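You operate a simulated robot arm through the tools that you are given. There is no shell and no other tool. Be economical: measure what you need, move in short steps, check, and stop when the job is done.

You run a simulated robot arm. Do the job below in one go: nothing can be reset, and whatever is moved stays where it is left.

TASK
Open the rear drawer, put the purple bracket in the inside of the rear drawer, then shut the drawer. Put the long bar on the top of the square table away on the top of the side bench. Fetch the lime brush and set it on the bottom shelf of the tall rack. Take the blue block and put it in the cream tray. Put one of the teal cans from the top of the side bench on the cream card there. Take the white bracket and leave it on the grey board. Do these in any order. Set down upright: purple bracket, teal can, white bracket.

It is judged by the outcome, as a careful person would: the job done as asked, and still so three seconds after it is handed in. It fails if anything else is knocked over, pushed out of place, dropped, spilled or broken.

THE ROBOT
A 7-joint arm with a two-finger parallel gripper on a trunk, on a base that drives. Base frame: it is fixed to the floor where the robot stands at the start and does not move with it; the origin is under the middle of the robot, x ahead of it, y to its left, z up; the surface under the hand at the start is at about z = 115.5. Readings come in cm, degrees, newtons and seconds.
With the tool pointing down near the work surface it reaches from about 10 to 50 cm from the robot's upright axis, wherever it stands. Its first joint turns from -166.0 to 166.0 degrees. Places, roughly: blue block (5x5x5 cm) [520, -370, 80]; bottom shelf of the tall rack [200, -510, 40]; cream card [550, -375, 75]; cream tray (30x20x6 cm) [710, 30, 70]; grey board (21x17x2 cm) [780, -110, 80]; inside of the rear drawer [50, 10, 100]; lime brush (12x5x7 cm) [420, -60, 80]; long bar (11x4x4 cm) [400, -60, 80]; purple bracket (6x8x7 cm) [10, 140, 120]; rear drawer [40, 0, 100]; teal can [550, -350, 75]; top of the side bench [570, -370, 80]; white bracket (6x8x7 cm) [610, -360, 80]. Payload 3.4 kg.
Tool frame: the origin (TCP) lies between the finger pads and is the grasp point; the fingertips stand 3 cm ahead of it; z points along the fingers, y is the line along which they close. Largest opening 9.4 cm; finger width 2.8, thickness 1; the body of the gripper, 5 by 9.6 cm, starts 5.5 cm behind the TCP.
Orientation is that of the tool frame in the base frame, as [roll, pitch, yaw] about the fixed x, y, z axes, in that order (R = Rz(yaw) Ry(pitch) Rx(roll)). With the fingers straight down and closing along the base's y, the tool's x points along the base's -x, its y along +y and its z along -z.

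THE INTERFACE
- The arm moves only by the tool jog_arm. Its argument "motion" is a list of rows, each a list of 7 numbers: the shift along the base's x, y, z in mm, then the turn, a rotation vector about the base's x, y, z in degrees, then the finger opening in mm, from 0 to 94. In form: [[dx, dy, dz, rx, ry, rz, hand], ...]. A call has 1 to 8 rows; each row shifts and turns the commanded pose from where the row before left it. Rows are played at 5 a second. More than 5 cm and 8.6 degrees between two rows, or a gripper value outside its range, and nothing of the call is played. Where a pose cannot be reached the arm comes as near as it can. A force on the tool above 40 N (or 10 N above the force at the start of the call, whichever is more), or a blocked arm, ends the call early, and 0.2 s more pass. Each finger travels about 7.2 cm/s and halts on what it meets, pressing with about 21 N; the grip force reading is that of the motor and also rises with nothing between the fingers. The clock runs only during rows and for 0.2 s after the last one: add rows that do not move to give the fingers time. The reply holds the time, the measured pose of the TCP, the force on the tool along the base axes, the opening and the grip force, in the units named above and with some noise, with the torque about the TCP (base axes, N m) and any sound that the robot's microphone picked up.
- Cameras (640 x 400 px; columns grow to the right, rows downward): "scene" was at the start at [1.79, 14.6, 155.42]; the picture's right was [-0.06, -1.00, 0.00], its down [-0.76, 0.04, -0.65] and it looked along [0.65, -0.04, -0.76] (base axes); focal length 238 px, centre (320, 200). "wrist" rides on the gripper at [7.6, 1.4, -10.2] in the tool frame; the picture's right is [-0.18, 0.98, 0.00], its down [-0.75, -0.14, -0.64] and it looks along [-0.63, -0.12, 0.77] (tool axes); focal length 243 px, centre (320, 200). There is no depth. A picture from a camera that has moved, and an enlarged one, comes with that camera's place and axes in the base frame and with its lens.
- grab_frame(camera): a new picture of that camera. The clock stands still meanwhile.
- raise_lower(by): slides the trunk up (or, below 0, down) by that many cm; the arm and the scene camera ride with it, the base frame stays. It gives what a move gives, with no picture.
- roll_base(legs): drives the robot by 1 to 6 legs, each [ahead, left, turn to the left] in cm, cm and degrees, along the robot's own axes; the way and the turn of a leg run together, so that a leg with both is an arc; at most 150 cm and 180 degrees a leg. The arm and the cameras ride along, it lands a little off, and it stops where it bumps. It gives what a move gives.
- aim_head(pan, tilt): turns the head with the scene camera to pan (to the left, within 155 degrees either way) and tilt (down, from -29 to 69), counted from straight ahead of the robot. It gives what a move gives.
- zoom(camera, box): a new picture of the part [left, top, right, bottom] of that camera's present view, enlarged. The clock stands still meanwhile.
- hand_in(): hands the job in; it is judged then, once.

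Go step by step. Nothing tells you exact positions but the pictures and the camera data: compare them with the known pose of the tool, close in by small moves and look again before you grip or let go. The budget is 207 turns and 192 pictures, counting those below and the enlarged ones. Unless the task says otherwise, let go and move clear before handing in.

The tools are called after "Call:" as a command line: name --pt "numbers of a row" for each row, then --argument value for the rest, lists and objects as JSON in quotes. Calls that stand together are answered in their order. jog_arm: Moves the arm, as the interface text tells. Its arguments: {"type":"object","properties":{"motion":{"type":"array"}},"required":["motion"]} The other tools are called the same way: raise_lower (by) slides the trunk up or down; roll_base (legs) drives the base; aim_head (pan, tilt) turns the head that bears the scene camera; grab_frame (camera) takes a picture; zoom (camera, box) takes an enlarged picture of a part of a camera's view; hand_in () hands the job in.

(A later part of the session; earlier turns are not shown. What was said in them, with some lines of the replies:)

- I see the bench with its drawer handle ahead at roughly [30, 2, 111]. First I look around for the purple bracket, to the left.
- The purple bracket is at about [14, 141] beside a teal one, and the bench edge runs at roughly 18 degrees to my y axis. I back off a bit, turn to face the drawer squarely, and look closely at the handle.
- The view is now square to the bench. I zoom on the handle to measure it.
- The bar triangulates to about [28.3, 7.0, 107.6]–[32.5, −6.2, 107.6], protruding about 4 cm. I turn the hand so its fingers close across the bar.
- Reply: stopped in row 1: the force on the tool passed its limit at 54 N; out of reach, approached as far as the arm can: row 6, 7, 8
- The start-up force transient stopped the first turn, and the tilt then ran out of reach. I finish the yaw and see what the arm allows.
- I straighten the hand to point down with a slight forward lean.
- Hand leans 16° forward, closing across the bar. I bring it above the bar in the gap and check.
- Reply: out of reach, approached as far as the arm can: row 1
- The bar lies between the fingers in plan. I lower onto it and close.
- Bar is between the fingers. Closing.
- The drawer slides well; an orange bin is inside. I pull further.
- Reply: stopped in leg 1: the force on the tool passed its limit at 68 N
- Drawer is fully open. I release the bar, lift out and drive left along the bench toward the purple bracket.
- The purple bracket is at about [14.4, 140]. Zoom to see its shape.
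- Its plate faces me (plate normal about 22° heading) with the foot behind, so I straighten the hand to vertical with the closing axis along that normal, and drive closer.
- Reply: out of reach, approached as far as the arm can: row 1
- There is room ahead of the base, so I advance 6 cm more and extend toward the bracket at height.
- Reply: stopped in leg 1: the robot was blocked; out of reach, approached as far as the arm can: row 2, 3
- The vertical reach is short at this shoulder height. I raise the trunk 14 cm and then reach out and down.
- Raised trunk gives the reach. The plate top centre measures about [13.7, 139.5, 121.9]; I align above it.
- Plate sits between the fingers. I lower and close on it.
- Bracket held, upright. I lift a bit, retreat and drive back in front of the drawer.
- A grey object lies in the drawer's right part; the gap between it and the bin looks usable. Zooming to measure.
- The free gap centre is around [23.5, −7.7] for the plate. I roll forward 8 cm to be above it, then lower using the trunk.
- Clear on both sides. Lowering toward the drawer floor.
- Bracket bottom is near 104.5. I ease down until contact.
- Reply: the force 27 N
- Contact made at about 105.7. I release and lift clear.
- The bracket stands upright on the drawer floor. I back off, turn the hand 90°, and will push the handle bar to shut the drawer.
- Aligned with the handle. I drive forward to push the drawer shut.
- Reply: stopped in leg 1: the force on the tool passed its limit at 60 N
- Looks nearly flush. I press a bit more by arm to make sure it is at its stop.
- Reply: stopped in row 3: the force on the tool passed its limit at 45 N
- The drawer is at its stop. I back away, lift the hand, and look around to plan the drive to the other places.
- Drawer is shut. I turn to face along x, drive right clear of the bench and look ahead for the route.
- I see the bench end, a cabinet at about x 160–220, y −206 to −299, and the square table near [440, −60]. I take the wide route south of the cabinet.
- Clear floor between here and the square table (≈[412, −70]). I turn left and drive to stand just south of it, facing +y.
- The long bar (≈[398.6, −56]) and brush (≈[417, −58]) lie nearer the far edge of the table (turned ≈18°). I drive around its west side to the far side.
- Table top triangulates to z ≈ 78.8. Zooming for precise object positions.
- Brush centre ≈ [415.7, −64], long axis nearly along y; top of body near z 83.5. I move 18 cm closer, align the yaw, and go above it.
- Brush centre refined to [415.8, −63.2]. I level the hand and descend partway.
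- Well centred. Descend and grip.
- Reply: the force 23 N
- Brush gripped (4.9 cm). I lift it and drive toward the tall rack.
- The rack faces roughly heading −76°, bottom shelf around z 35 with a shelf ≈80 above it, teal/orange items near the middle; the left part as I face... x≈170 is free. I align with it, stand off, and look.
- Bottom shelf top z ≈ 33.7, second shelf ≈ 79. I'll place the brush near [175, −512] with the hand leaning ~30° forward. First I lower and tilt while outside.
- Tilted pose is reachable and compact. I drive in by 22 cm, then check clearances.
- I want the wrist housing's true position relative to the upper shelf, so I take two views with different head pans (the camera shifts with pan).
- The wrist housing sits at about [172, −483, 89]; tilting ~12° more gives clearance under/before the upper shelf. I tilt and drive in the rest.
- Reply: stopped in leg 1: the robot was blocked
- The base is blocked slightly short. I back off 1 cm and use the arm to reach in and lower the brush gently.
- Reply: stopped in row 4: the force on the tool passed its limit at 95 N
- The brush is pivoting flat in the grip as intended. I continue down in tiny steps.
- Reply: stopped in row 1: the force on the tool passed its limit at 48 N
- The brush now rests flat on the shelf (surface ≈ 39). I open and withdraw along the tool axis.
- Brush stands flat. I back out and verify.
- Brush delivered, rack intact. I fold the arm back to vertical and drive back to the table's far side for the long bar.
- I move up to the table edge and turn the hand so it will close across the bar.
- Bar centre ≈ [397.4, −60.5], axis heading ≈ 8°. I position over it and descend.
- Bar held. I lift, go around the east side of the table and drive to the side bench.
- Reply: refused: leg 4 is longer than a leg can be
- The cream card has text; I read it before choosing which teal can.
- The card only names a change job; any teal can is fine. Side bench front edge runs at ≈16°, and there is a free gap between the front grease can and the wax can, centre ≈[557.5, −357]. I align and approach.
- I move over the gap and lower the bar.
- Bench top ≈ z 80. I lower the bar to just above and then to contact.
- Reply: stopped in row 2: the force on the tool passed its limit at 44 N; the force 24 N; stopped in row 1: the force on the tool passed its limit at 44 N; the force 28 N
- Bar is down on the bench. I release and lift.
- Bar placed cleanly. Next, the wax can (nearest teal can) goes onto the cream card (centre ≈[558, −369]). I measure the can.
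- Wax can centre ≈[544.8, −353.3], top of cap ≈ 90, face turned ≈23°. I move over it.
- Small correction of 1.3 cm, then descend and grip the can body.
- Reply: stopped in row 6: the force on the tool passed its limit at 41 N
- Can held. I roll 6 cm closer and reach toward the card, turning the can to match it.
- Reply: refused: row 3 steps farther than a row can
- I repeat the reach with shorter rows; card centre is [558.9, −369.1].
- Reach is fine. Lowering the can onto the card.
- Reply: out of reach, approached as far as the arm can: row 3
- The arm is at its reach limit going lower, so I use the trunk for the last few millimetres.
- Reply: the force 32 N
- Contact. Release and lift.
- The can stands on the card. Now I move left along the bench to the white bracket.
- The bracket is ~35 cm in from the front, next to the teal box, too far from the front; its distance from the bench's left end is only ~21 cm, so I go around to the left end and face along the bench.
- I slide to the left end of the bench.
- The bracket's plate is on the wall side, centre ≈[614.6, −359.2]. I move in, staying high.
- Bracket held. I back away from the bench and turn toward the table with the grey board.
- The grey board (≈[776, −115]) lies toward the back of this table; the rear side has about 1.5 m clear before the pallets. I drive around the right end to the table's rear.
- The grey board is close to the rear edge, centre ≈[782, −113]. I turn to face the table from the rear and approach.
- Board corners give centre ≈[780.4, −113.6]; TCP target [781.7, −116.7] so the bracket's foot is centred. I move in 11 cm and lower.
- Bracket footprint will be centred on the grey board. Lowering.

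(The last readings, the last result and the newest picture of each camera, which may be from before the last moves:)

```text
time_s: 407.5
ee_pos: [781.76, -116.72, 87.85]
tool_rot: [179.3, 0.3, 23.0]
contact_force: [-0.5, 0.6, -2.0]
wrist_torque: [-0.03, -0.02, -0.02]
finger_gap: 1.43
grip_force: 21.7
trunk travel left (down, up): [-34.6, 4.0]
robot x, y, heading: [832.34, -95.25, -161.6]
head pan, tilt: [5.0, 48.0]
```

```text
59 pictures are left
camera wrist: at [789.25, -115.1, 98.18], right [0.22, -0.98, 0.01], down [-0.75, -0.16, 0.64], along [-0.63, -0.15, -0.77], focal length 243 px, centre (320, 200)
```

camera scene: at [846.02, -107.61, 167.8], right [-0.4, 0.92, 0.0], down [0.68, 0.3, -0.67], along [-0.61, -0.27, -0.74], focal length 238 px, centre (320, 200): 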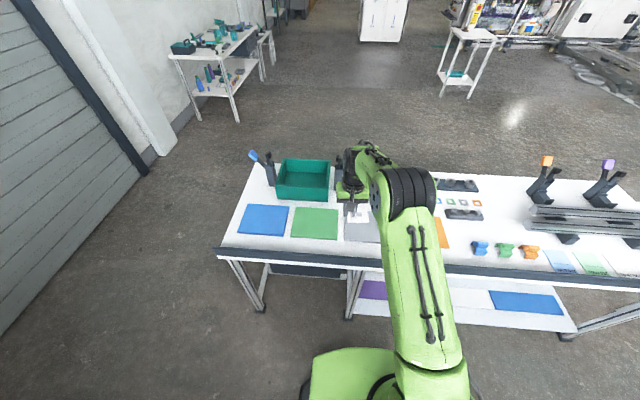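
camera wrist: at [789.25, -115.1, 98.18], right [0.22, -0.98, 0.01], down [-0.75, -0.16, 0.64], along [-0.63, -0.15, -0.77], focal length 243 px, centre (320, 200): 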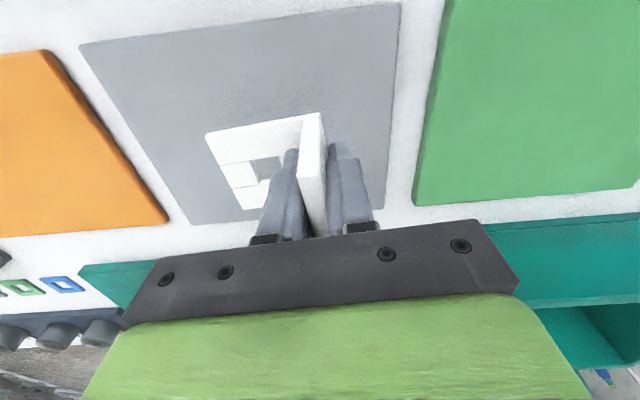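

Call:
jog_arm --pt "9 3 0 0 0 0 0" --pt "0 0 -5 0 0 0 0" --pt "0 0 0 0 0 0 0"

Call:
jog_arm --pt "0 0 -5 0 0 0 0" --pt "0 0 0 0 0 0 0"

Call:
jog_arm --pt "0 0 -5 0 0 0 0" --pt "0 0 0 0 0 0 0"

```text
time_s: 408.3
ee_pos: [782.58, -116.35, 87.32]
tool_rot: [179.3, 0.3, 23.0]
contact_force: [0.4, -0.1, -1.9]
wrist_torque: [0.01, -0.01, -0.04]
finger_gap: 1.41
grip_force: 21.2
trunk travel left (down, up): [-34.6, 4.0]
robot x, y, heading: [832.42, -95.33, -161.6]
head pan, tilt: [5.0, 48.0]
```

```text
time_s: 408.9
ee_pos: [782.7, -116.41, 86.8]
tool_rot: [179.4, 0.2, 23.0]
contact_force: [0.0, 0.1, -1.6]
wrist_torque: [0.02, -0.02, -0.01]
finger_gap: 1.42
grip_force: 21.4
trunk travel left (down, up): [-34.6, 4.0]
robot x, y, heading: [832.47, -94.92, -161.7]
head pan, tilt: [5.0, 48.0]
```

```text
time_s: 409.5
ee_pos: [782.56, -116.22, 86.3]
tool_rot: [179.4, 0.3, 23.0]
contact_force: [0.0, -0.3, -1.3]
wrist_torque: [-0.06, 0.04, 0.02]
finger_gap: 1.43
grip_force: 21.2
trunk travel left (down, up): [-34.6, 4.0]
robot x, y, heading: [832.41, -95.0, -161.8]
head pan, tilt: [5.0, 48.0]
```

Call:
jog_arm --pt "0 0 -4 0 0 0 0" --pt "0 0 0 0 0 0 0"

Call:
jog_arm --pt "0 0 -4 0 0 0 0" --pt "0 0 0 0 0 0 0"

Call:
jog_arm --pt "0 0 -4 0 0 0 0" --pt "0 0 0 0 0 0 0"

```text
time_s: 410.1
ee_pos: [782.53, -116.35, 85.65]
tool_rot: [179.5, 0.3, 23.0]
contact_force: [-0.9, -0.3, -1.8]
wrist_torque: [0.0, -0.03, -0.03]
finger_gap: 1.42
grip_force: 20.5
trunk travel left (down, up): [-34.6, 4.0]
robot x, y, heading: [832.23, -95.23, -161.8]
head pan, tilt: [5.0, 48.0]
```

```text
time_s: 410.7
ee_pos: [782.61, -116.46, 85.4]
tool_rot: [179.4, 0.3, 23.0]
contact_force: [-0.1, 0.2, -2.1]
wrist_torque: [-0.01, -0.02, 0.02]
finger_gap: 1.39
grip_force: 20.9
trunk travel left (down, up): [-34.6, 4.0]
robot x, y, heading: [832.65, -95.42, -161.6]
head pan, tilt: [5.0, 48.0]
```

```text
time_s: 411.3
ee_pos: [782.67, -116.44, 85.09]
tool_rot: [179.3, 0.3, 23.0]
contact_force: [-0.5, 0.5, -2.4]
wrist_torque: [-0.02, 0.02, 0.0]
finger_gap: 1.44
grip_force: 21.1
trunk travel left (down, up): [-34.6, 4.0]
robot x, y, heading: [832.41, -95.24, -161.4]
head pan, tilt: [5.0, 48.0]
```

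Call:
jog_arm --pt "0 0 -4 0 0 0 0" --pt "0 0 0 0 0 0 0"

Call:
jog_arm --pt "0 0 -4 0 0 0 0" --pt "0 0 0 0 0 0 0"

Call:
jog_arm --pt "0 0 -4 0 0 0 0" --pt "0 0 0 0 0 0 0"

Call:
grab_frame --camera "wrist"

```text
time_s: 411.9
ee_pos: [782.65, -116.45, 84.69]
tool_rot: [179.4, 0.3, 23.0]
contact_force: [-0.2, -0.2, -0.7]
wrist_torque: [-0.03, -0.01, -0.01]
finger_gap: 1.41
grip_force: 20.8
trunk travel left (down, up): [-34.6, 4.0]
robot x, y, heading: [832.12, -95.2, -161.6]
head pan, tilt: [5.0, 48.0]
```

```text
time_s: 412.5
ee_pos: [782.7, -116.47, 84.15]
tool_rot: [179.5, 0.3, 23.0]
contact_force: [0.2, 0.2, -1.1]
wrist_torque: [-0.04, -0.02, 0.0]
finger_gap: 1.43
grip_force: 20.8
trunk travel left (down, up): [-34.6, 4.0]
robot x, y, heading: [832.3, -95.02, -161.7]
head pan, tilt: [5.0, 48.0]
```

```text
time_s: 413.1
ee_pos: [782.73, -116.47, 83.81]
tool_rot: [179.4, 0.2, 22.9]
contact_force: [-0.4, 0.3, -1.6]
wrist_torque: [-0.03, -0.01, 0.01]
finger_gap: 1.43
grip_force: 20.5
trunk travel left (down, up): [-34.6, 4.0]
robot x, y, heading: [832.29, -95.04, -161.8]
head pan, tilt: [5.0, 48.0]
```

```text
58 pictures are left
camera wrist: at [790.3, -114.73, 94.11], right [0.22, -0.98, 0.01], down [-0.75, -0.16, 0.64], along [-0.63, -0.15, -0.77], focal length 243 px, centre (320, 200)
```

wrist: 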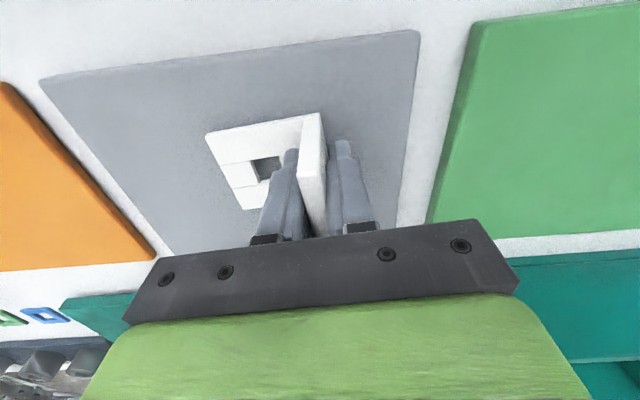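

Call:
jog_arm --pt "0 0 -4 0 0 0 0" --pt "0 0 0 0 0 0 0"

Call:
jog_arm --pt "0 0 -4 0 0 0 0" --pt "0 0 0 0 0 0 0"

Call:
jog_arm --pt "0 0 -4 0 0 0 0" --pt "0 0 0 0 0 0 0"

Call:
jog_arm --pt "0 0 -4 0 0 0 0" --pt "0 0 0 0 0 0 0"

```text
time_s: 413.7
ee_pos: [782.83, -116.47, 83.44]
tool_rot: [179.3, 0.3, 23.0]
contact_force: [0.2, -0.1, -2.4]
wrist_torque: [-0.01, 0.02, 0.0]
finger_gap: 1.42
grip_force: 20.6
trunk travel left (down, up): [-34.6, 4.0]
robot x, y, heading: [832.54, -95.08, -161.8]
head pan, tilt: [5.0, 48.0]
```

```text
time_s: 414.3
ee_pos: [782.72, -116.45, 83.35]
tool_rot: [179.4, 0.4, 23.1]
contact_force: [1.7, -2.2, 13.2]
wrist_torque: [0.53, -0.12, -0.09]
finger_gap: 1.44
grip_force: 20.8
trunk travel left (down, up): [-34.6, 4.0]
robot x, y, heading: [832.45, -95.1, -161.6]
head pan, tilt: [5.0, 48.0]
```

```text
time_s: 415.0
ee_pos: [782.45, -116.51, 83.19]
tool_rot: [179.4, 0.7, 23.0]
contact_force: [6.5, 1.0, 19.2]
wrist_torque: [1.02, -0.22, -0.35]
finger_gap: 1.46
grip_force: 20.9
trunk travel left (down, up): [-34.6, 4.0]
robot x, y, heading: [832.48, -95.57, -161.8]
head pan, tilt: [5.0, 48.0]
stopped in row 2: the force on the tool passed its limit at 40 N (the readings are from after the stop); the commanded pose is now the measured one
```

```text
time_s: 415.4
ee_pos: [782.22, -116.63, 83.16]
tool_rot: [179.4, 1.0, 23.1]
contact_force: [8.7, 3.8, 24.9]
wrist_torque: [1.12, -0.48, -0.33]
finger_gap: 1.43
grip_force: 21.9
trunk travel left (down, up): [-34.6, 4.0]
robot x, y, heading: [832.31, -95.46, -161.5]
head pan, tilt: [5.0, 48.0]
stopped in row 2: the force on the tool passed its limit at 42 N (the readings are from after the stop); the commanded pose is now the measured one
```

Contact with the board. Release and lift clear.

Call:
jog_arm --pt "0 0 3 0 0 0 25" --pt "0 0 0 0 0 0 36" --pt "0 0 0 0 0 0 36" --pt "0 0 40 0 0 0 36" --pt "0 0 40 0 0 0 36" --pt "0 0 40 0 0 0 36" --pt "0 0 40 0 0 0 36" --pt "0 0 40 0 0 0 36"

Call:
grab_frame --camera "wrist"

Call:
zoom --camera "scene" --box '[240, 160, 460, 310]'

```text
time_s: 417.2
ee_pos: [782.42, -116.54, 103.35]
tool_rot: [179.4, 0.8, 23.0]
contact_force: [0.6, 0.1, 1.0]
wrist_torque: [-0.05, 0.03, 0.01]
finger_gap: 3.59
grip_force: 0.0
trunk travel left (down, up): [-34.6, 4.0]
robot x, y, heading: [832.1, -95.35, -161.8]
head pan, tilt: [5.0, 48.0]
```

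```text
57 pictures are left
camera wrist: at [790.06, -114.82, 113.61], right [0.22, -0.98, 0.01], down [-0.74, -0.16, 0.65], along [-0.63, -0.15, -0.76], focal length 243 px, centre (320, 200)
```

wrist: 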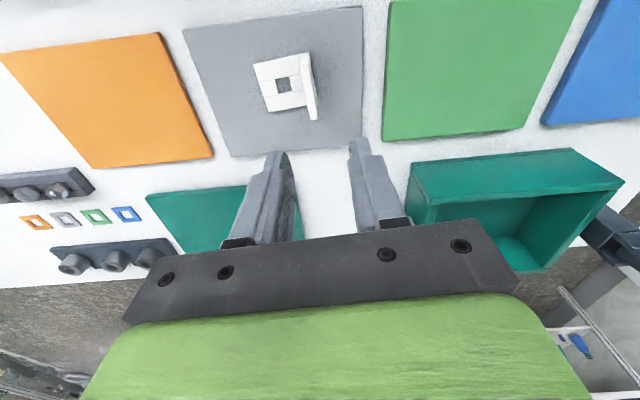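

```text
2.67 times, centred on (350, 235) of scene
camera zoom: at [835.7, -111.02, 167.81], right [-0.4, 0.92, 0.0], down [0.68, 0.29, -0.67], along [-0.61, -0.27, -0.74], focal length 634 px, centre (240, 107)
```

zoom: 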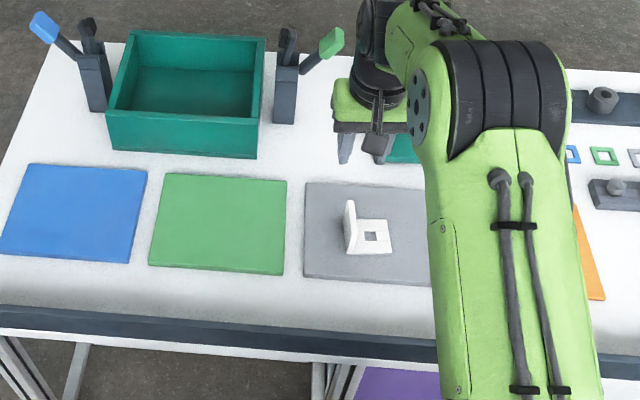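

White bracket stands centred on the grey board. Now back to the side bench for the blue block.

Call:
roll_base --legs '[[-45, 0, 0], [0, 150, 0], [0, 20, 0], [135, -45, 0], [135, -45, 0], [110, -37, 0]]'

Call:
roll_base --legs '[[0, 0, 87.8]]'

Call:
aim_head --pan -10 --tilt 35

Call:
grab_frame --camera "scene"

```text
time_s: 447.1
ee_pos: [477.01, -276.81, 103.27]
tool_rot: [179.4, 0.8, 25.6]
contact_force: [0.4, 0.3, 0.3]
wrist_torque: [-0.01, 0.03, 0.02]
finger_gap: 3.58
grip_force: 0.1
trunk travel left (down, up): [-34.6, 4.0]
robot x, y, heading: [525.68, -253.55, -159.3]
head pan, tilt: [5.0, 48.0]
```

```text
time_s: 451.2
ee_pos: [547.39, -303.18, 103.26]
tool_rot: [179.5, 0.8, 113.5]
contact_force: [-0.4, -0.7, 0.4]
wrist_torque: [-0.01, 0.0, 0.01]
finger_gap: 3.6
grip_force: 0.0
trunk travel left (down, up): [-34.6, 4.0]
robot x, y, heading: [526.19, -253.29, -71.5]
head pan, tilt: [5.0, 48.0]
```

```text
time_s: 452.0
ee_pos: [547.52, -303.27, 103.29]
tool_rot: [179.3, 0.8, 113.4]
contact_force: [-0.9, 0.5, 0.5]
wrist_torque: [-0.01, 0.01, 0.01]
finger_gap: 3.6
grip_force: 0.1
trunk travel left (down, up): [-34.6, 4.0]
robot x, y, heading: [526.3, -253.1, -71.7]
head pan, tilt: [-10.0, 35.0]
```

```text
55 pictures are left
camera scene: at [539.89, -251.61, 169.7], right [-0.99, -0.15, 0.0], down [-0.09, 0.57, -0.82], along [0.12, -0.81, -0.57], focal length 238 px, centre (320, 200)
```

scene: 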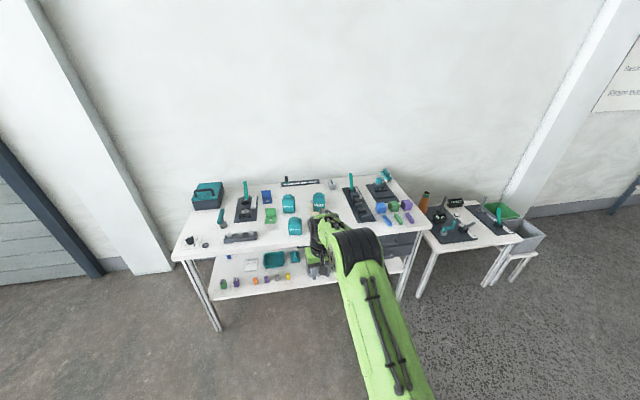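

Call:
zoom --camera "scene" --box '[260, 160, 440, 260]'

```text
3.56 times, centred on (350, 210) of scene
camera zoom: at [539.89, -251.61, 169.7], right [-0.99, -0.15, 0.0], down [-0.09, 0.57, -0.82], along [0.12, -0.81, -0.57], focal length 845 px, centre (213, 164)
```

zoom: 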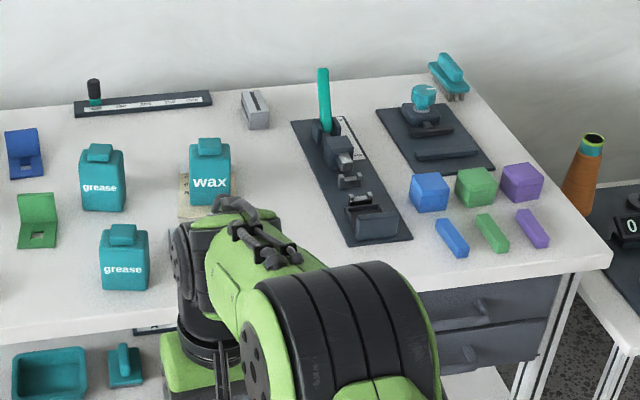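

The can is on the card and the blue cube is at ≈[520, −374], with a green cube and a small bar close by, so I'll grip it front/back near its top. I position and turn the hand.

Call:
roll_base --legs '[[0, -41, -2], [48, 0, 0]]'

Call:
jog_arm --pt "0 0 0 0 0 -8.5 85" --pt "0 0 0 0 0 -8.5 85" --pt "0 0 0 0 0 -8.5 85" --pt "0 0 0 0 0 -8.5 85" --pt "0 0 0 0 0 -8.5 85" --pt "0 0 0 0 0 -8.5 85" --pt "0 0 0 0 0 -8.5 85" --pt "0 0 0 0 0 -8.5 85"

Call:
jog_arm --pt "0 0 0 0 0 -8 85" --pt "0 0 0 0 0 -8 85" --pt "0 0 0 0 0 -6 85" --pt "0 0 0 0 0 0 85"

Call:
grab_frame --camera "wrist"

Call:
aim_head --pan 0 --tilt 45

Call:
grab_frame --camera "scene"

```text
time_s: 457.1
ee_pos: [520.65, -362.6, 103.3]
tool_rot: [179.4, 0.8, 112.6]
contact_force: [-0.7, -0.4, -0.7]
wrist_torque: [-0.06, -0.03, -0.02]
finger_gap: 3.57
grip_force: 0.1
trunk travel left (down, up): [-34.6, 4.0]
robot x, y, heading: [500.2, -312.41, -72.5]
head pan, tilt: [-10.0, 35.0]
```

```text
time_s: 458.9
ee_pos: [520.8, -362.68, 103.41]
tool_rot: [179.3, 0.9, 44.3]
contact_force: [0.9, -0.4, -0.2]
wrist_torque: [-0.02, 0.01, -0.04]
finger_gap: 8.49
grip_force: 0.1
trunk travel left (down, up): [-34.6, 4.0]
robot x, y, heading: [499.99, -312.5, -72.7]
head pan, tilt: [-10.0, 35.0]
```

```text
time_s: 459.9
ee_pos: [520.78, -362.77, 103.44]
tool_rot: [179.4, 0.8, 22.4]
contact_force: [0.7, -0.3, 1.0]
wrist_torque: [0.02, 0.02, -0.02]
finger_gap: 8.51
grip_force: 0.2
trunk travel left (down, up): [-34.6, 4.0]
robot x, y, heading: [499.9, -312.55, -72.6]
head pan, tilt: [-10.0, 35.0]
```

```text
53 pictures are left
camera wrist: at [528.48, -361.04, 113.56], right [0.2, -0.98, 0.01], down [-0.74, -0.15, 0.65], along [-0.64, -0.14, -0.76], focal length 243 px, centre (320, 200)
```

wrist: 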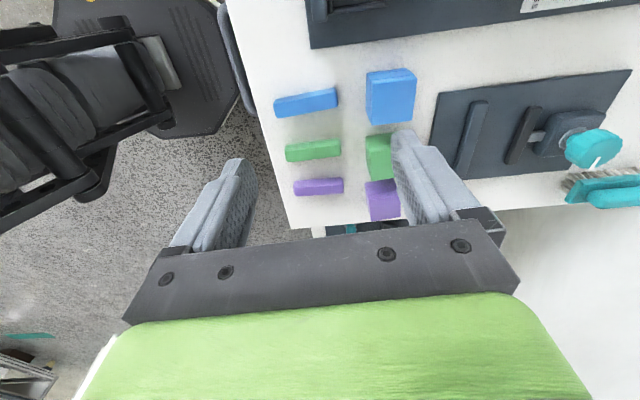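

```text
time_s: 460.6
ee_pos: [520.75, -362.6, 103.36]
tool_rot: [179.3, 0.7, 22.5]
contact_force: [0.3, 0.3, 0.5]
wrist_torque: [0.0, 0.02, -0.03]
finger_gap: 8.51
grip_force: 0.0
trunk travel left (down, up): [-34.6, 4.0]
robot x, y, heading: [500.48, -312.29, -72.5]
head pan, tilt: [0.0, 45.0]
```

```text
52 pictures are left
camera scene: at [515.23, -309.93, 168.23], right [-0.95, -0.3, 0.0], down [-0.21, 0.67, -0.71], along [0.21, -0.67, -0.71], focal length 238 px, centre (320, 200)
```

scene: 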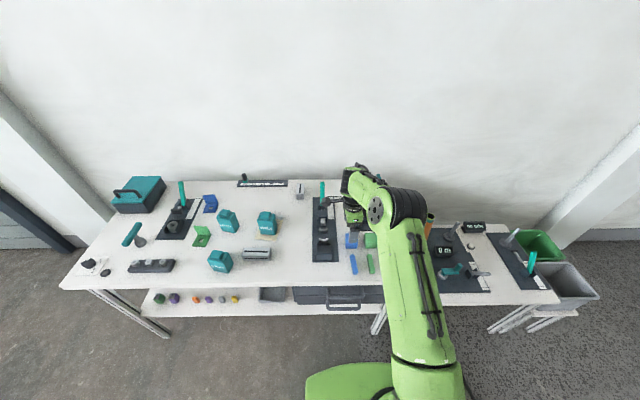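

Call:
roll_base --legs '[[9, 0, 0]]'

Call:
grab_frame --camera "wrist"

```text
time_s: 461.7
ee_pos: [523.46, -371.28, 103.37]
tool_rot: [179.5, 0.8, 22.4]
contact_force: [0.0, -0.8, -0.8]
wrist_torque: [0.02, 0.01, -0.02]
finger_gap: 8.51
grip_force: 0.0
trunk travel left (down, up): [-34.6, 4.0]
robot x, y, heading: [502.57, -320.64, -72.2]
head pan, tilt: [0.0, 45.0]
```

```text
51 pictures are left
camera wrist: at [531.23, -369.72, 113.51], right [0.2, -0.98, 0.01], down [-0.74, -0.15, 0.65], along [-0.64, -0.14, -0.76], focal length 243 px, centre (320, 200)
```

wrist: 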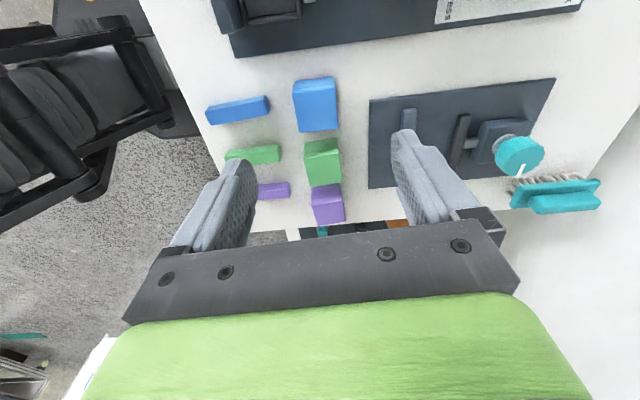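

Call:
jog_arm --pt "-28 -4 -30 0 0 0 75" --pt "0 0 -45 0 0 0 75" --pt "0 0 -40 0 0 0 75" --pt "0 0 0 0 0 0 75"

Call:
grab_frame --camera "wrist"

```text
time_s: 462.7
ee_pos: [520.75, -371.72, 91.93]
tool_rot: [179.5, 0.9, 22.3]
contact_force: [-0.3, 0.3, 0.0]
wrist_torque: [0.0, 0.02, -0.01]
finger_gap: 7.5
grip_force: 0.1
trunk travel left (down, up): [-34.6, 4.0]
robot x, y, heading: [503.07, -321.25, -72.5]
head pan, tilt: [0.0, 45.0]
```

```text
50 pictures are left
camera wrist: at [528.44, -370.09, 102.24], right [0.21, -0.98, 0.01], down [-0.74, -0.15, 0.65], along [-0.64, -0.14, -0.76], focal length 243 px, centre (320, 200)
```

wrist: 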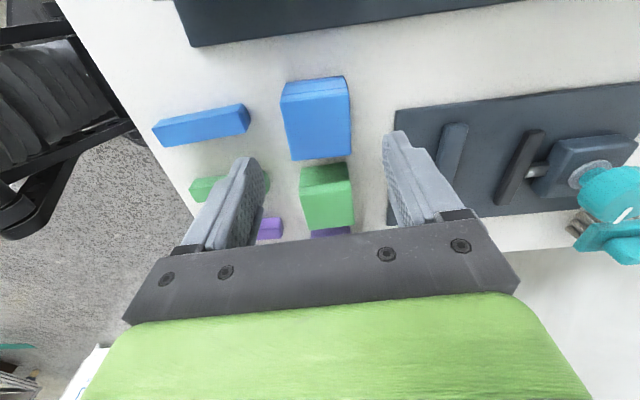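

Call:
jog_arm --pt "0 0 -40 0 0 0 75" --pt "0 0 -33 0 0 0 75" --pt "0 0 0 0 0 0 75"

Call:
grab_frame --camera "wrist"

```text
time_s: 463.5
ee_pos: [520.73, -371.63, 84.48]
tool_rot: [179.4, 0.9, 22.4]
contact_force: [1.0, 0.5, -0.4]
wrist_torque: [-0.02, -0.01, 0.02]
finger_gap: 7.51
grip_force: 0.2
trunk travel left (down, up): [-34.6, 4.0]
robot x, y, heading: [502.65, -321.2, -72.5]
head pan, tilt: [0.0, 45.0]
```

```text
49 pictures are left
camera wrist: at [528.5, -370.08, 94.63], right [0.21, -0.98, 0.01], down [-0.74, -0.15, 0.65], along [-0.64, -0.14, -0.76], focal length 243 px, centre (320, 200)
```

wrist: 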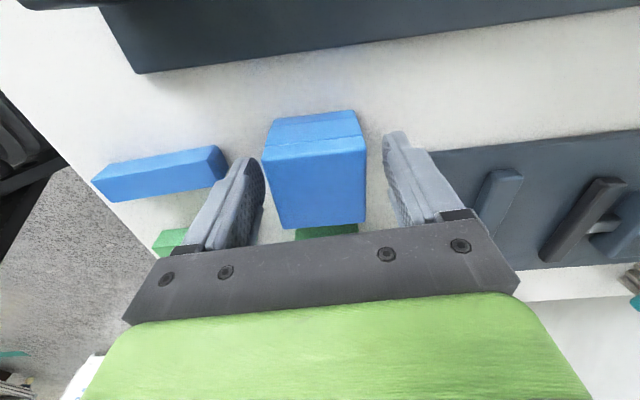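

Call:
jog_arm --pt "0 0 0 0 0 0 30" --pt "0 0 0 0 0 0 30" --pt "0 0 0 0 0 0 30" --pt "0 0 0 0 0 0 30"

Call:
jog_arm --pt "0 0 30 0 0 0 30" --pt "0 0 40 0 0 0 30" --pt "0 0 40 0 0 0 30" --pt "0 0 40 0 0 0 30" --pt "0 0 40 0 0 0 30" --pt "0 0 0 0 0 0 30"

Call:
grab_frame --camera "wrist"

```text
time_s: 464.5
ee_pos: [520.82, -371.68, 84.41]
tool_rot: [179.4, 0.9, 22.4]
contact_force: [0.5, -0.4, -0.5]
wrist_torque: [-0.01, 0.0, 0.0]
finger_gap: 5.4
grip_force: 21.0
trunk travel left (down, up): [-34.6, 4.0]
robot x, y, heading: [503.05, -321.05, -72.5]
head pan, tilt: [0.0, 45.0]
```

```text
time_s: 465.9
ee_pos: [520.66, -371.87, 103.58]
tool_rot: [179.5, 0.9, 22.4]
contact_force: [-0.3, -0.3, -0.9]
wrist_torque: [-0.01, 0.02, 0.01]
finger_gap: 5.42
grip_force: 21.4
trunk travel left (down, up): [-34.6, 4.0]
robot x, y, heading: [502.62, -320.66, -72.5]
head pan, tilt: [0.0, 45.0]
```

```text
48 pictures are left
camera wrist: at [528.33, -370.29, 113.72], right [0.2, -0.98, 0.01], down [-0.74, -0.15, 0.65], along [-0.64, -0.14, -0.76], focal length 243 px, centre (320, 200)
```

wrist: 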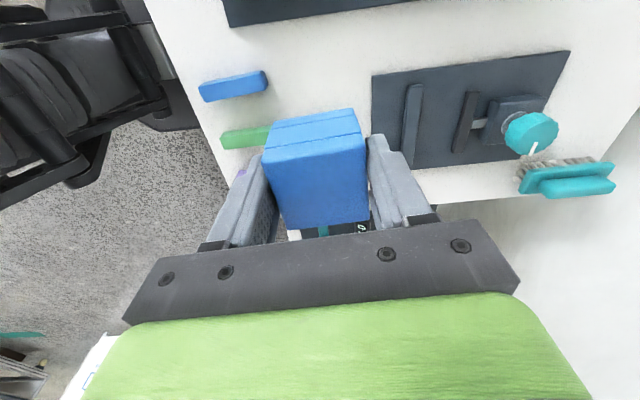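

Blue cube held. I drive across to the small table with the cream tray.

Call:
roll_base --legs '[[-50, 0, 0], [0, 0, 91], [77, 70, 0], [77, 70, 0], [62, 70, 0]]'

Call:
aim_head --pan 0 --tilt 40

Call:
grab_frame --camera "scene"

```text
time_s: 487.0
ee_pos: [700.17, -4.6, 103.49]
tool_rot: [179.4, 1.0, 107.0]
contact_force: [1.2, -0.3, -1.3]
wrist_torque: [-0.01, -0.01, -0.01]
finger_gap: 5.4
grip_force: 21.1
trunk travel left (down, up): [-34.6, 4.0]
robot x, y, heading: [647.66, -17.14, 12.0]
head pan, tilt: [0.0, 45.0]
```

```text
time_s: 487.7
ee_pos: [700.42, -4.67, 103.54]
tool_rot: [179.4, 0.9, 107.0]
contact_force: [-0.6, 0.2, -1.6]
wrist_torque: [-0.02, -0.02, 0.03]
finger_gap: 5.4
grip_force: 20.8
trunk travel left (down, up): [-34.6, 4.0]
robot x, y, heading: [647.85, -17.8, 11.9]
head pan, tilt: [0.0, 40.0]
```

```text
47 pictures are left
camera scene: at [647.26, -2.25, 168.95], right [0.21, -0.98, 0.0], down [-0.63, -0.14, -0.77], along [0.75, 0.16, -0.64], focal length 238 px, centre (320, 200)
```

scene: 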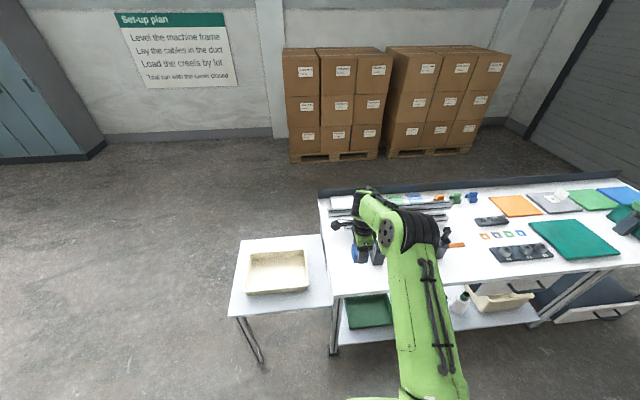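

The cream tray centre is ≈[706, 30]. I shift left and ahead to bring the block above it.

Call:
roll_base --legs '[[0, 33, 0], [13, 0, 0]]'

Call:
grab_frame --camera "scene"

Call:
grab_frame --camera "wrist"

```text
time_s: 490.8
ee_pos: [706.5, 31.07, 103.42]
tool_rot: [179.4, 0.8, 106.9]
contact_force: [-0.9, 0.4, -1.5]
wrist_torque: [0.0, 0.01, -0.04]
finger_gap: 5.39
grip_force: 21.1
trunk travel left (down, up): [-34.6, 4.0]
robot x, y, heading: [654.58, 18.15, 12.3]
head pan, tilt: [0.0, 40.0]
```

```text
46 pictures are left
camera scene: at [653.52, 33.37, 168.95], right [0.21, -0.98, 0.0], down [-0.63, -0.14, -0.77], along [0.75, 0.16, -0.64], focal length 238 px, centre (320, 200)
```

scene: 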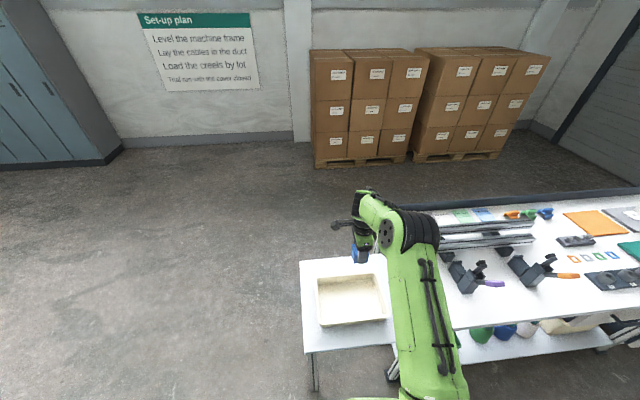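

```text
45 pictures are left
camera wrist: at [705.58, 38.75, 113.68], right [0.99, 0.11, 0.01], down [0.08, -0.75, 0.65], along [0.08, -0.65, -0.76], focal length 243 px, centre (320, 200)
```

wrist: 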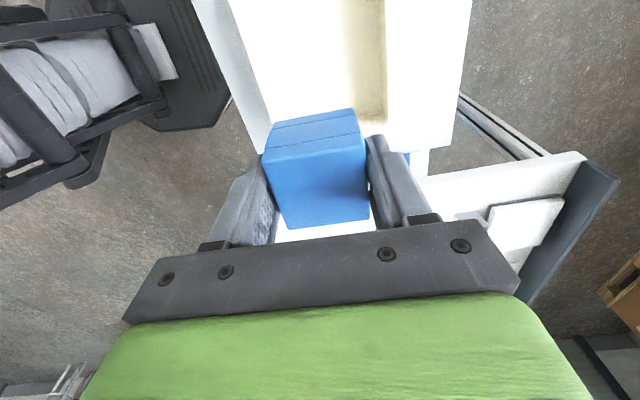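

The block is centred over the tray. I lower with the trunk, then gently with the arm.

Call:
raise_lower --by -18

Call:
grab_frame --camera "wrist"

Call:
grab_frame --camera "scene"

```text
time_s: 492.8
ee_pos: [706.52, 31.02, 85.58]
tool_rot: [179.4, 0.9, 107.0]
contact_force: [0.5, 0.5, -0.8]
wrist_torque: [0.01, -0.02, 0.0]
finger_gap: 5.41
grip_force: 21.1
trunk travel left (down, up): [-16.6, 22.0]
robot x, y, heading: [654.42, 18.03, 12.4]
head pan, tilt: [0.0, 40.0]
```

```text
44 pictures are left
camera wrist: at [705.5, 38.73, 95.73], right [0.99, 0.11, 0.01], down [0.08, -0.75, 0.65], along [0.08, -0.65, -0.76], focal length 243 px, centre (320, 200)
```

wrist: 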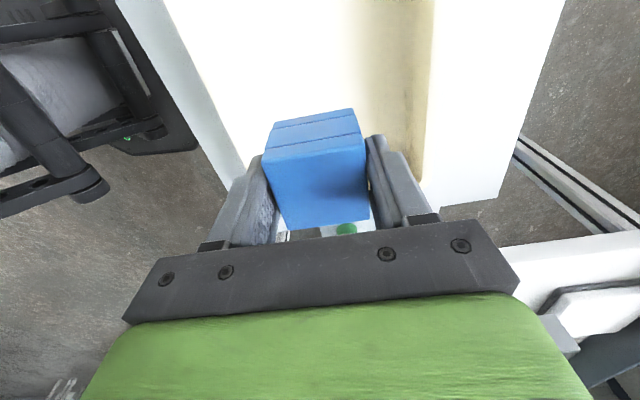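

```text
43 pictures are left
camera scene: at [653.4, 33.35, 150.95], right [0.21, -0.98, 0.0], down [-0.63, -0.14, -0.77], along [0.75, 0.16, -0.64], focal length 238 px, centre (320, 200)
```

scene: 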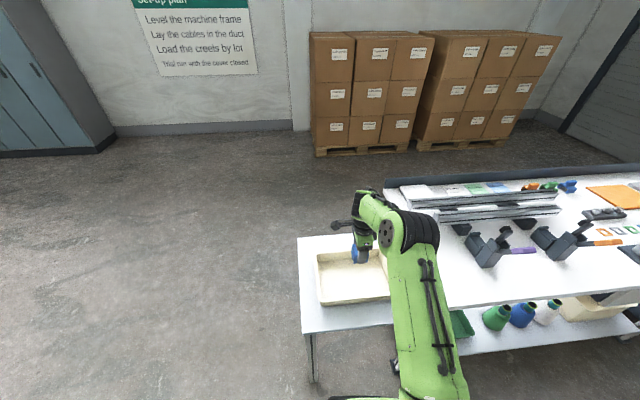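

Call:
jog_arm --pt "-5 0 -30 0 0 0 30" --pt "0 0 -25 0 0 0 30" --pt "0 0 0 0 0 0 30"

Call:
jog_arm --pt "0 0 -6 0 0 0 30" --pt "0 0 0 0 0 0 30"

Call:
jog_arm --pt "0 0 -6 0 0 0 30" --pt "0 0 0 0 0 0 30"

Call:
zoom --camera "scene" --box '[290, 220, 410, 320]'

```text
time_s: 493.6
ee_pos: [705.94, 30.92, 80.11]
tool_rot: [179.4, 0.9, 107.0]
contact_force: [0.5, -0.9, -1.0]
wrist_torque: [0.03, 0.01, -0.03]
finger_gap: 5.37
grip_force: 20.6
trunk travel left (down, up): [-16.6, 22.0]
robot x, y, heading: [653.95, 18.49, 12.2]
head pan, tilt: [0.0, 40.0]
```

```text
time_s: 494.2
ee_pos: [705.87, 30.88, 79.43]
tool_rot: [179.3, 1.0, 107.0]
contact_force: [0.7, 0.3, -0.8]
wrist_torque: [0.02, 0.02, 0.03]
finger_gap: 5.4
grip_force: 21.3
trunk travel left (down, up): [-16.6, 22.0]
robot x, y, heading: [654.17, 18.3, 12.2]
head pan, tilt: [0.0, 40.0]
```

```text
time_s: 494.8
ee_pos: [705.94, 30.91, 78.89]
tool_rot: [179.4, 0.7, 107.0]
contact_force: [-0.4, 0.8, -2.1]
wrist_torque: [0.02, 0.0, 0.01]
finger_gap: 5.4
grip_force: 20.6
trunk travel left (down, up): [-16.6, 22.0]
robot x, y, heading: [654.14, 18.2, 12.0]
head pan, tilt: [0.0, 40.0]
```

```text
4.00 times, centred on (350, 270) of scene
camera zoom: at [653.4, 33.35, 150.96], right [0.21, -0.98, 0.0], down [-0.63, -0.14, -0.77], along [0.75, 0.16, -0.64], focal length 950 px, centre (200, -80)
```

zoom: 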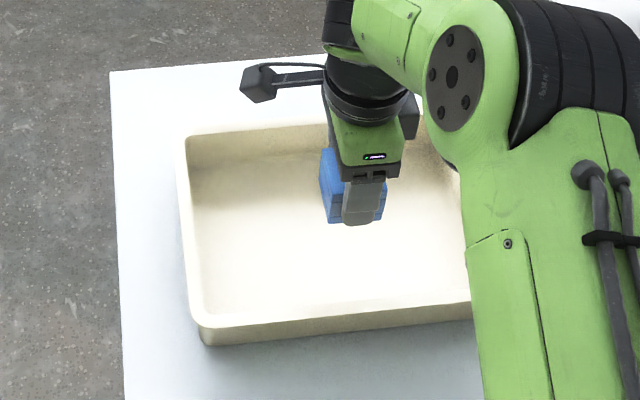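

Well inside. Continue gently.

Call:
jog_arm --pt "0 0 -7 0 0 0 30" --pt "0 0 0 0 0 0 30"

Call:
jog_arm --pt "0 0 -7 0 0 0 30" --pt "0 0 0 0 0 0 30"

Call:
jog_arm --pt "0 0 -6 0 0 0 30" --pt "0 0 0 0 0 0 30"

Call:
jog_arm --pt "0 0 -6 0 0 0 30" --pt "0 0 0 0 0 0 30"

```text
time_s: 495.4
ee_pos: [705.87, 30.94, 78.09]
tool_rot: [179.4, 0.8, 107.0]
contact_force: [-0.2, -0.1, -0.7]
wrist_torque: [-0.01, -0.02, 0.01]
finger_gap: 5.39
grip_force: 20.6
trunk travel left (down, up): [-16.6, 22.0]
robot x, y, heading: [653.99, 17.84, 12.1]
head pan, tilt: [0.0, 40.0]
```

```text
time_s: 496.0
ee_pos: [705.94, 30.95, 77.33]
tool_rot: [179.4, 0.9, 106.9]
contact_force: [-0.6, 0.0, -1.6]
wrist_torque: [0.03, -0.01, 0.0]
finger_gap: 5.4
grip_force: 20.8
trunk travel left (down, up): [-16.6, 22.0]
robot x, y, heading: [653.8, 18.24, 12.3]
head pan, tilt: [0.0, 40.0]
```

```text
time_s: 496.6
ee_pos: [705.92, 31.13, 76.82]
tool_rot: [179.4, 0.9, 107.0]
contact_force: [-0.3, 0.0, -0.8]
wrist_torque: [0.0, 0.01, 0.02]
finger_gap: 5.41
grip_force: 20.9
trunk travel left (down, up): [-16.6, 22.0]
robot x, y, heading: [654.13, 17.98, 12.5]
head pan, tilt: [0.0, 40.0]
```

```text
time_s: 497.2
ee_pos: [705.88, 31.15, 76.26]
tool_rot: [179.5, 0.8, 107.0]
contact_force: [0.0, 0.0, -0.9]
wrist_torque: [-0.03, -0.03, 0.0]
finger_gap: 5.41
grip_force: 21.0
trunk travel left (down, up): [-16.6, 22.0]
robot x, y, heading: [653.55, 18.29, 12.3]
head pan, tilt: [0.0, 40.0]
```

Call:
jog_arm --pt "0 0 -6 0 0 0 30" --pt "0 0 0 0 0 0 30"

Call:
jog_arm --pt "0 0 -6 0 0 0 30" --pt "0 0 0 0 0 0 30"

Call:
jog_arm --pt "0 0 -5 0 0 0 30" --pt "0 0 0 0 0 0 30"

Call:
zoom --camera "scene" --box '[290, 220, 410, 320]'

```text
time_s: 497.8
ee_pos: [705.98, 31.01, 75.81]
tool_rot: [179.4, 0.9, 107.0]
contact_force: [0.2, 0.1, -2.1]
wrist_torque: [0.02, 0.0, -0.03]
finger_gap: 5.41
grip_force: 21.6
trunk travel left (down, up): [-16.6, 22.0]
robot x, y, heading: [654.44, 18.01, 12.4]
head pan, tilt: [0.0, 40.0]
```

```text
time_s: 498.4
ee_pos: [705.92, 30.97, 75.06]
tool_rot: [179.4, 0.9, 107.0]
contact_force: [-0.2, 1.1, -1.7]
wrist_torque: [-0.05, -0.01, 0.05]
finger_gap: 5.39
grip_force: 21.3
trunk travel left (down, up): [-16.6, 22.0]
robot x, y, heading: [654.07, 18.23, 12.4]
head pan, tilt: [0.0, 40.0]
```

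```text
time_s: 499.0
ee_pos: [705.95, 31.03, 74.68]
tool_rot: [179.5, 0.9, 107.0]
contact_force: [0.0, 0.4, -1.4]
wrist_torque: [0.01, 0.01, 0.02]
finger_gap: 5.42
grip_force: 21.1
trunk travel left (down, up): [-16.6, 22.0]
robot x, y, heading: [654.08, 18.25, 12.0]
head pan, tilt: [0.0, 40.0]
```

```text
4.00 times, centred on (350, 270) of scene
camera zoom: at [653.4, 33.35, 150.96], right [0.21, -0.98, 0.0], down [-0.63, -0.14, -0.77], along [0.75, 0.16, -0.64], focal length 950 px, centre (200, -80)
```

zoom: 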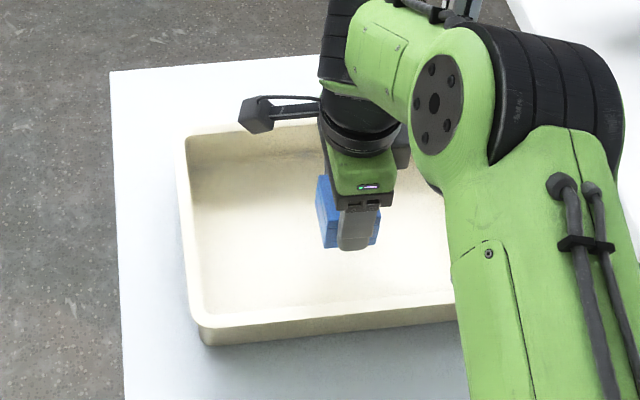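

Call:
jog_arm --pt "0 0 -6 0 0 0 30" --pt "0 0 0 0 0 0 30"

Call:
jog_arm --pt "0 0 -6 0 0 0 30" --pt "0 0 0 0 0 0 30"

Call:
jog_arm --pt "0 0 -6 0 0 0 30" --pt "0 0 0 0 0 0 30"

Call:
jog_arm --pt "0 0 -6 0 0 0 30" --pt "0 0 0 0 0 0 30"

```text
time_s: 499.6
ee_pos: [706.06, 30.99, 73.95]
tool_rot: [179.4, 0.8, 107.0]
contact_force: [-0.5, -0.5, -1.2]
wrist_torque: [0.01, 0.02, 0.02]
finger_gap: 5.43
grip_force: 21.3
trunk travel left (down, up): [-16.6, 22.0]
robot x, y, heading: [654.55, 18.07, 12.0]
head pan, tilt: [0.0, 40.0]
```

```text
time_s: 500.2
ee_pos: [705.94, 31.01, 73.31]
tool_rot: [179.4, 0.9, 107.0]
contact_force: [-0.2, 0.0, -1.3]
wrist_torque: [0.0, 0.0, -0.01]
finger_gap: 5.42
grip_force: 21.0
trunk travel left (down, up): [-16.6, 22.0]
robot x, y, heading: [653.89, 18.2, 12.2]
head pan, tilt: [0.0, 40.0]
```

```text
time_s: 500.8
ee_pos: [705.91, 30.83, 72.67]
tool_rot: [179.4, 0.9, 106.9]
contact_force: [0.2, 0.6, -1.2]
wrist_torque: [-0.02, -0.01, -0.01]
finger_gap: 5.39
grip_force: 20.3
trunk travel left (down, up): [-16.6, 22.0]
robot x, y, heading: [654.31, 17.92, 12.5]
head pan, tilt: [0.0, 40.0]
```

```text
time_s: 501.4
ee_pos: [705.94, 30.91, 72.09]
tool_rot: [179.4, 0.8, 106.9]
contact_force: [0.5, -0.7, -1.8]
wrist_torque: [-0.01, 0.0, 0.02]
finger_gap: 5.4
grip_force: 21.1
trunk travel left (down, up): [-16.6, 22.0]
robot x, y, heading: [654.08, 17.93, 12.4]
head pan, tilt: [0.0, 40.0]
```

Call:
jog_arm --pt "0 0 -5 0 0 0 30" --pt "0 0 -4 0 0 0 30" --pt "0 0 0 0 0 0 30"

Call:
jog_arm --pt "0 0 -5 0 0 0 30" --pt "0 0 -4 0 0 0 30" --pt "0 0 0 0 0 0 30"

Call:
grab_frame --camera "wrist"

Call:
zoom --camera "scene" --box '[290, 220, 410, 320]'

```text
time_s: 502.2
ee_pos: [705.99, 30.98, 71.29]
tool_rot: [179.4, 0.7, 106.9]
contact_force: [0.6, -1.3, -1.1]
wrist_torque: [0.0, -0.02, -0.03]
finger_gap: 5.4
grip_force: 21.0
trunk travel left (down, up): [-16.6, 22.0]
robot x, y, heading: [654.13, 17.62, 12.4]
head pan, tilt: [0.0, 40.0]
```

```text
time_s: 503.0
ee_pos: [706.06, 30.96, 70.55]
tool_rot: [179.0, 0.9, 107.0]
contact_force: [-0.2, -0.3, 18.1]
wrist_torque: [-0.05, 0.05, -0.03]
finger_gap: 5.39
grip_force: 21.2
trunk travel left (down, up): [-16.6, 22.0]
robot x, y, heading: [653.95, 17.87, 12.2]
head pan, tilt: [0.0, 40.0]
```

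```text
40 pictures are left
camera wrist: at [704.99, 38.6, 80.73], right [0.99, 0.11, 0.02], down [0.07, -0.76, 0.65], along [0.09, -0.65, -0.76], focal length 243 px, centre (320, 200)
```

wrist: 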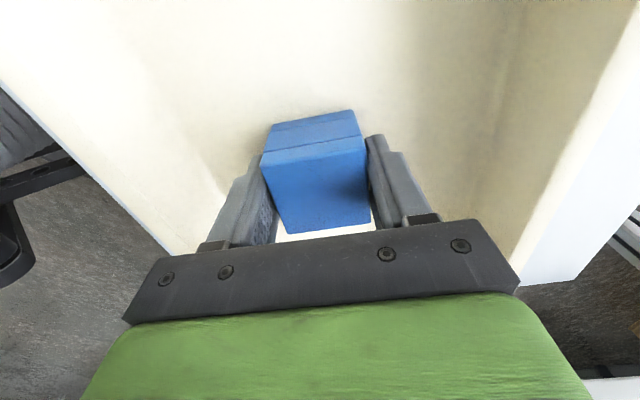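

```text
4.00 times, centred on (350, 270) of scene
camera zoom: at [653.17, 33.29, 150.97], right [0.21, -0.98, 0.0], down [-0.63, -0.14, -0.77], along [0.75, 0.16, -0.64], focal length 950 px, centre (200, -80)
```

zoom: 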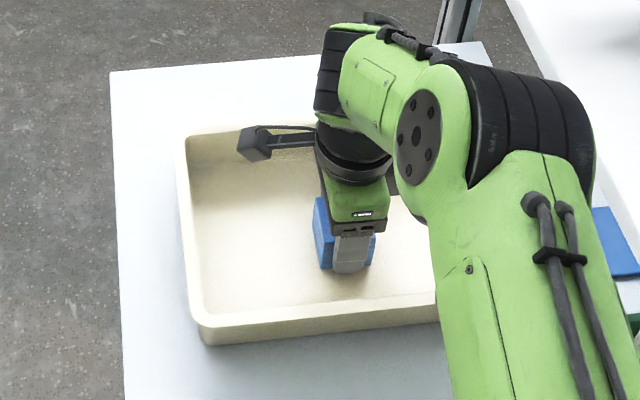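

Contact with the tray floor. I release and lift out.

Call:
jog_arm --pt "0 0 2 0 0 0 62" --pt "0 0 0 0 0 0 72" --pt "0 0 0 0 0 0 72" --pt "0 0 40 0 0 0 72" --pt "0 0 40 0 0 0 72" --pt "0 0 40 0 0 0 72" --pt "0 0 40 0 0 0 72" --pt "0 0 0 0 0 0 72"

Call:
raise_lower --by 18

Call:
roll_base --legs '[[-45, 0, 0]]'

Call:
grab_frame --camera "scene"

Call:
zoom --camera "scene" --box '[240, 140, 640, 340]'

```text
time_s: 504.8
ee_pos: [706.11, 31.21, 86.46]
tool_rot: [179.5, 0.9, 106.9]
contact_force: [-0.2, 0.4, 0.5]
wrist_torque: [0.0, 0.01, 0.02]
finger_gap: 7.21
grip_force: 0.1
trunk travel left (down, up): [-16.6, 22.0]
robot x, y, heading: [653.76, 18.32, 12.1]
head pan, tilt: [0.0, 40.0]
```

```text
time_s: 506.8
ee_pos: [705.98, 31.23, 104.51]
tool_rot: [179.5, 0.9, 107.0]
contact_force: [-0.4, 0.0, 0.6]
wrist_torque: [-0.04, 0.0, -0.02]
finger_gap: 7.2
grip_force: 0.1
trunk travel left (down, up): [-34.6, 4.0]
robot x, y, heading: [654.55, 18.16, 12.4]
head pan, tilt: [0.0, 40.0]
```

```text
time_s: 509.5
ee_pos: [661.51, 21.23, 104.46]
tool_rot: [179.4, 0.9, 106.5]
contact_force: [0.1, -0.7, 0.0]
wrist_torque: [0.02, -0.05, -0.01]
finger_gap: 7.2
grip_force: 0.0
trunk travel left (down, up): [-34.6, 4.0]
robot x, y, heading: [609.23, 9.01, 11.8]
head pan, tilt: [0.0, 40.0]
```

```text
38 pictures are left
camera scene: at [608.98, 23.91, 168.95], right [0.2, -0.98, 0.0], down [-0.63, -0.13, -0.77], along [0.75, 0.16, -0.64], focal length 238 px, centre (320, 200)
```

scene: 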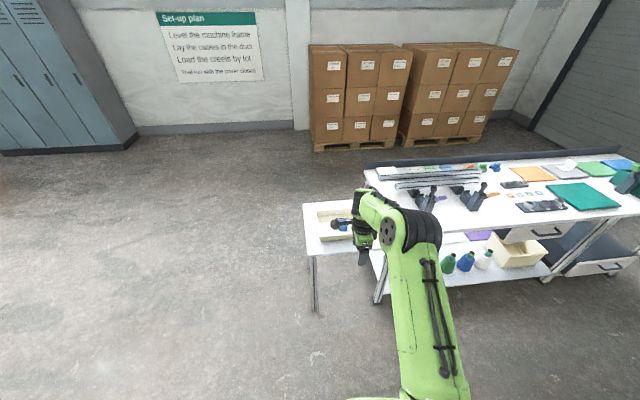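

```text
1.60 times, centred on (440, 240) of scene
camera zoom: at [608.98, 23.91, 168.95], right [0.2, -0.98, 0.0], down [-0.63, -0.13, -0.77], along [0.75, 0.16, -0.64], focal length 380 px, centre (128, 136)
```

zoom: 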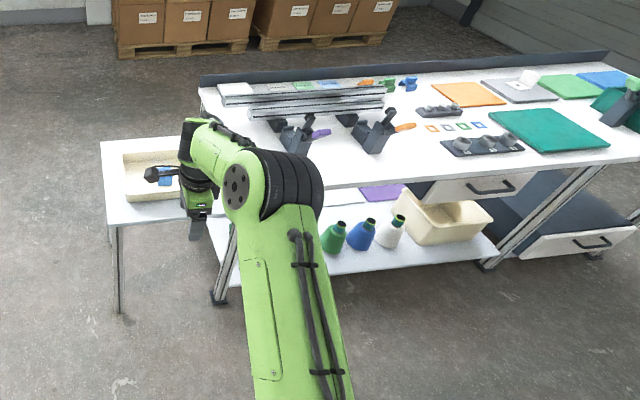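

Block is in the tray and the white bracket stands on its board. A last look at the side bench.

Call:
aim_head --pan -110 --tilt 15

Call:
zoom --camera "scene" --box '[220, 140, 420, 260]'

```text
time_s: 511.4
ee_pos: [661.69, 21.31, 104.5]
tool_rot: [179.4, 1.0, 106.6]
contact_force: [-1.1, 0.4, -0.2]
wrist_torque: [-0.02, -0.01, 0.0]
finger_gap: 7.2
grip_force: 0.1
trunk travel left (down, up): [-34.6, 4.0]
robot x, y, heading: [609.52, 8.94, 11.9]
head pan, tilt: [-110.0, 15.0]
```

```text
3.20 times, centred on (320, 200) of scene
camera zoom: at [599.39, 12.95, 172.91], right [-0.99, 0.14, 0.0], down [0.04, 0.26, -0.97], along [-0.14, -0.96, -0.26], focal length 760 px, centre (320, 200)
```

zoom: 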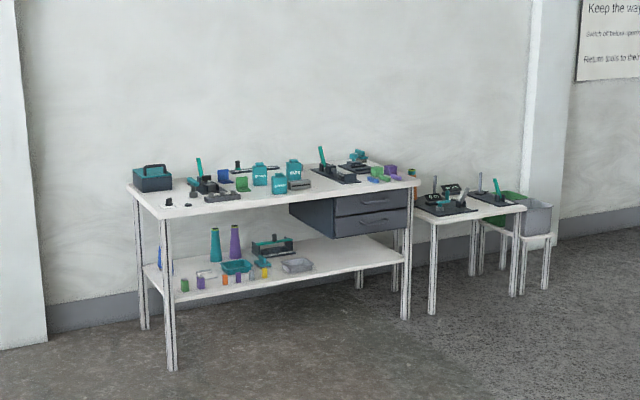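

All items are where they should be and nothing else appears disturbed, so I hand the job in.

Call:
hand_in

```text
The job is handed in.
```

All six tasks are done and handed in:

- **Purple bracket:** upright in the rear drawer, which is shut to its stop.
- **Long bar:** on the top of the side bench, in the gap between the teal cans.
- **Lime brush:** on the bottom shelf of the tall rack.
- **Blue block:** in the cream tray.
- **Teal can:** the one marked "wax" is upright on the cream card.
- **White bracket:** upright on the grey board.

The base bumped something at the rack and at the first bench; I saw nothing move. I did not look at the drawer or the rack again at the very end.
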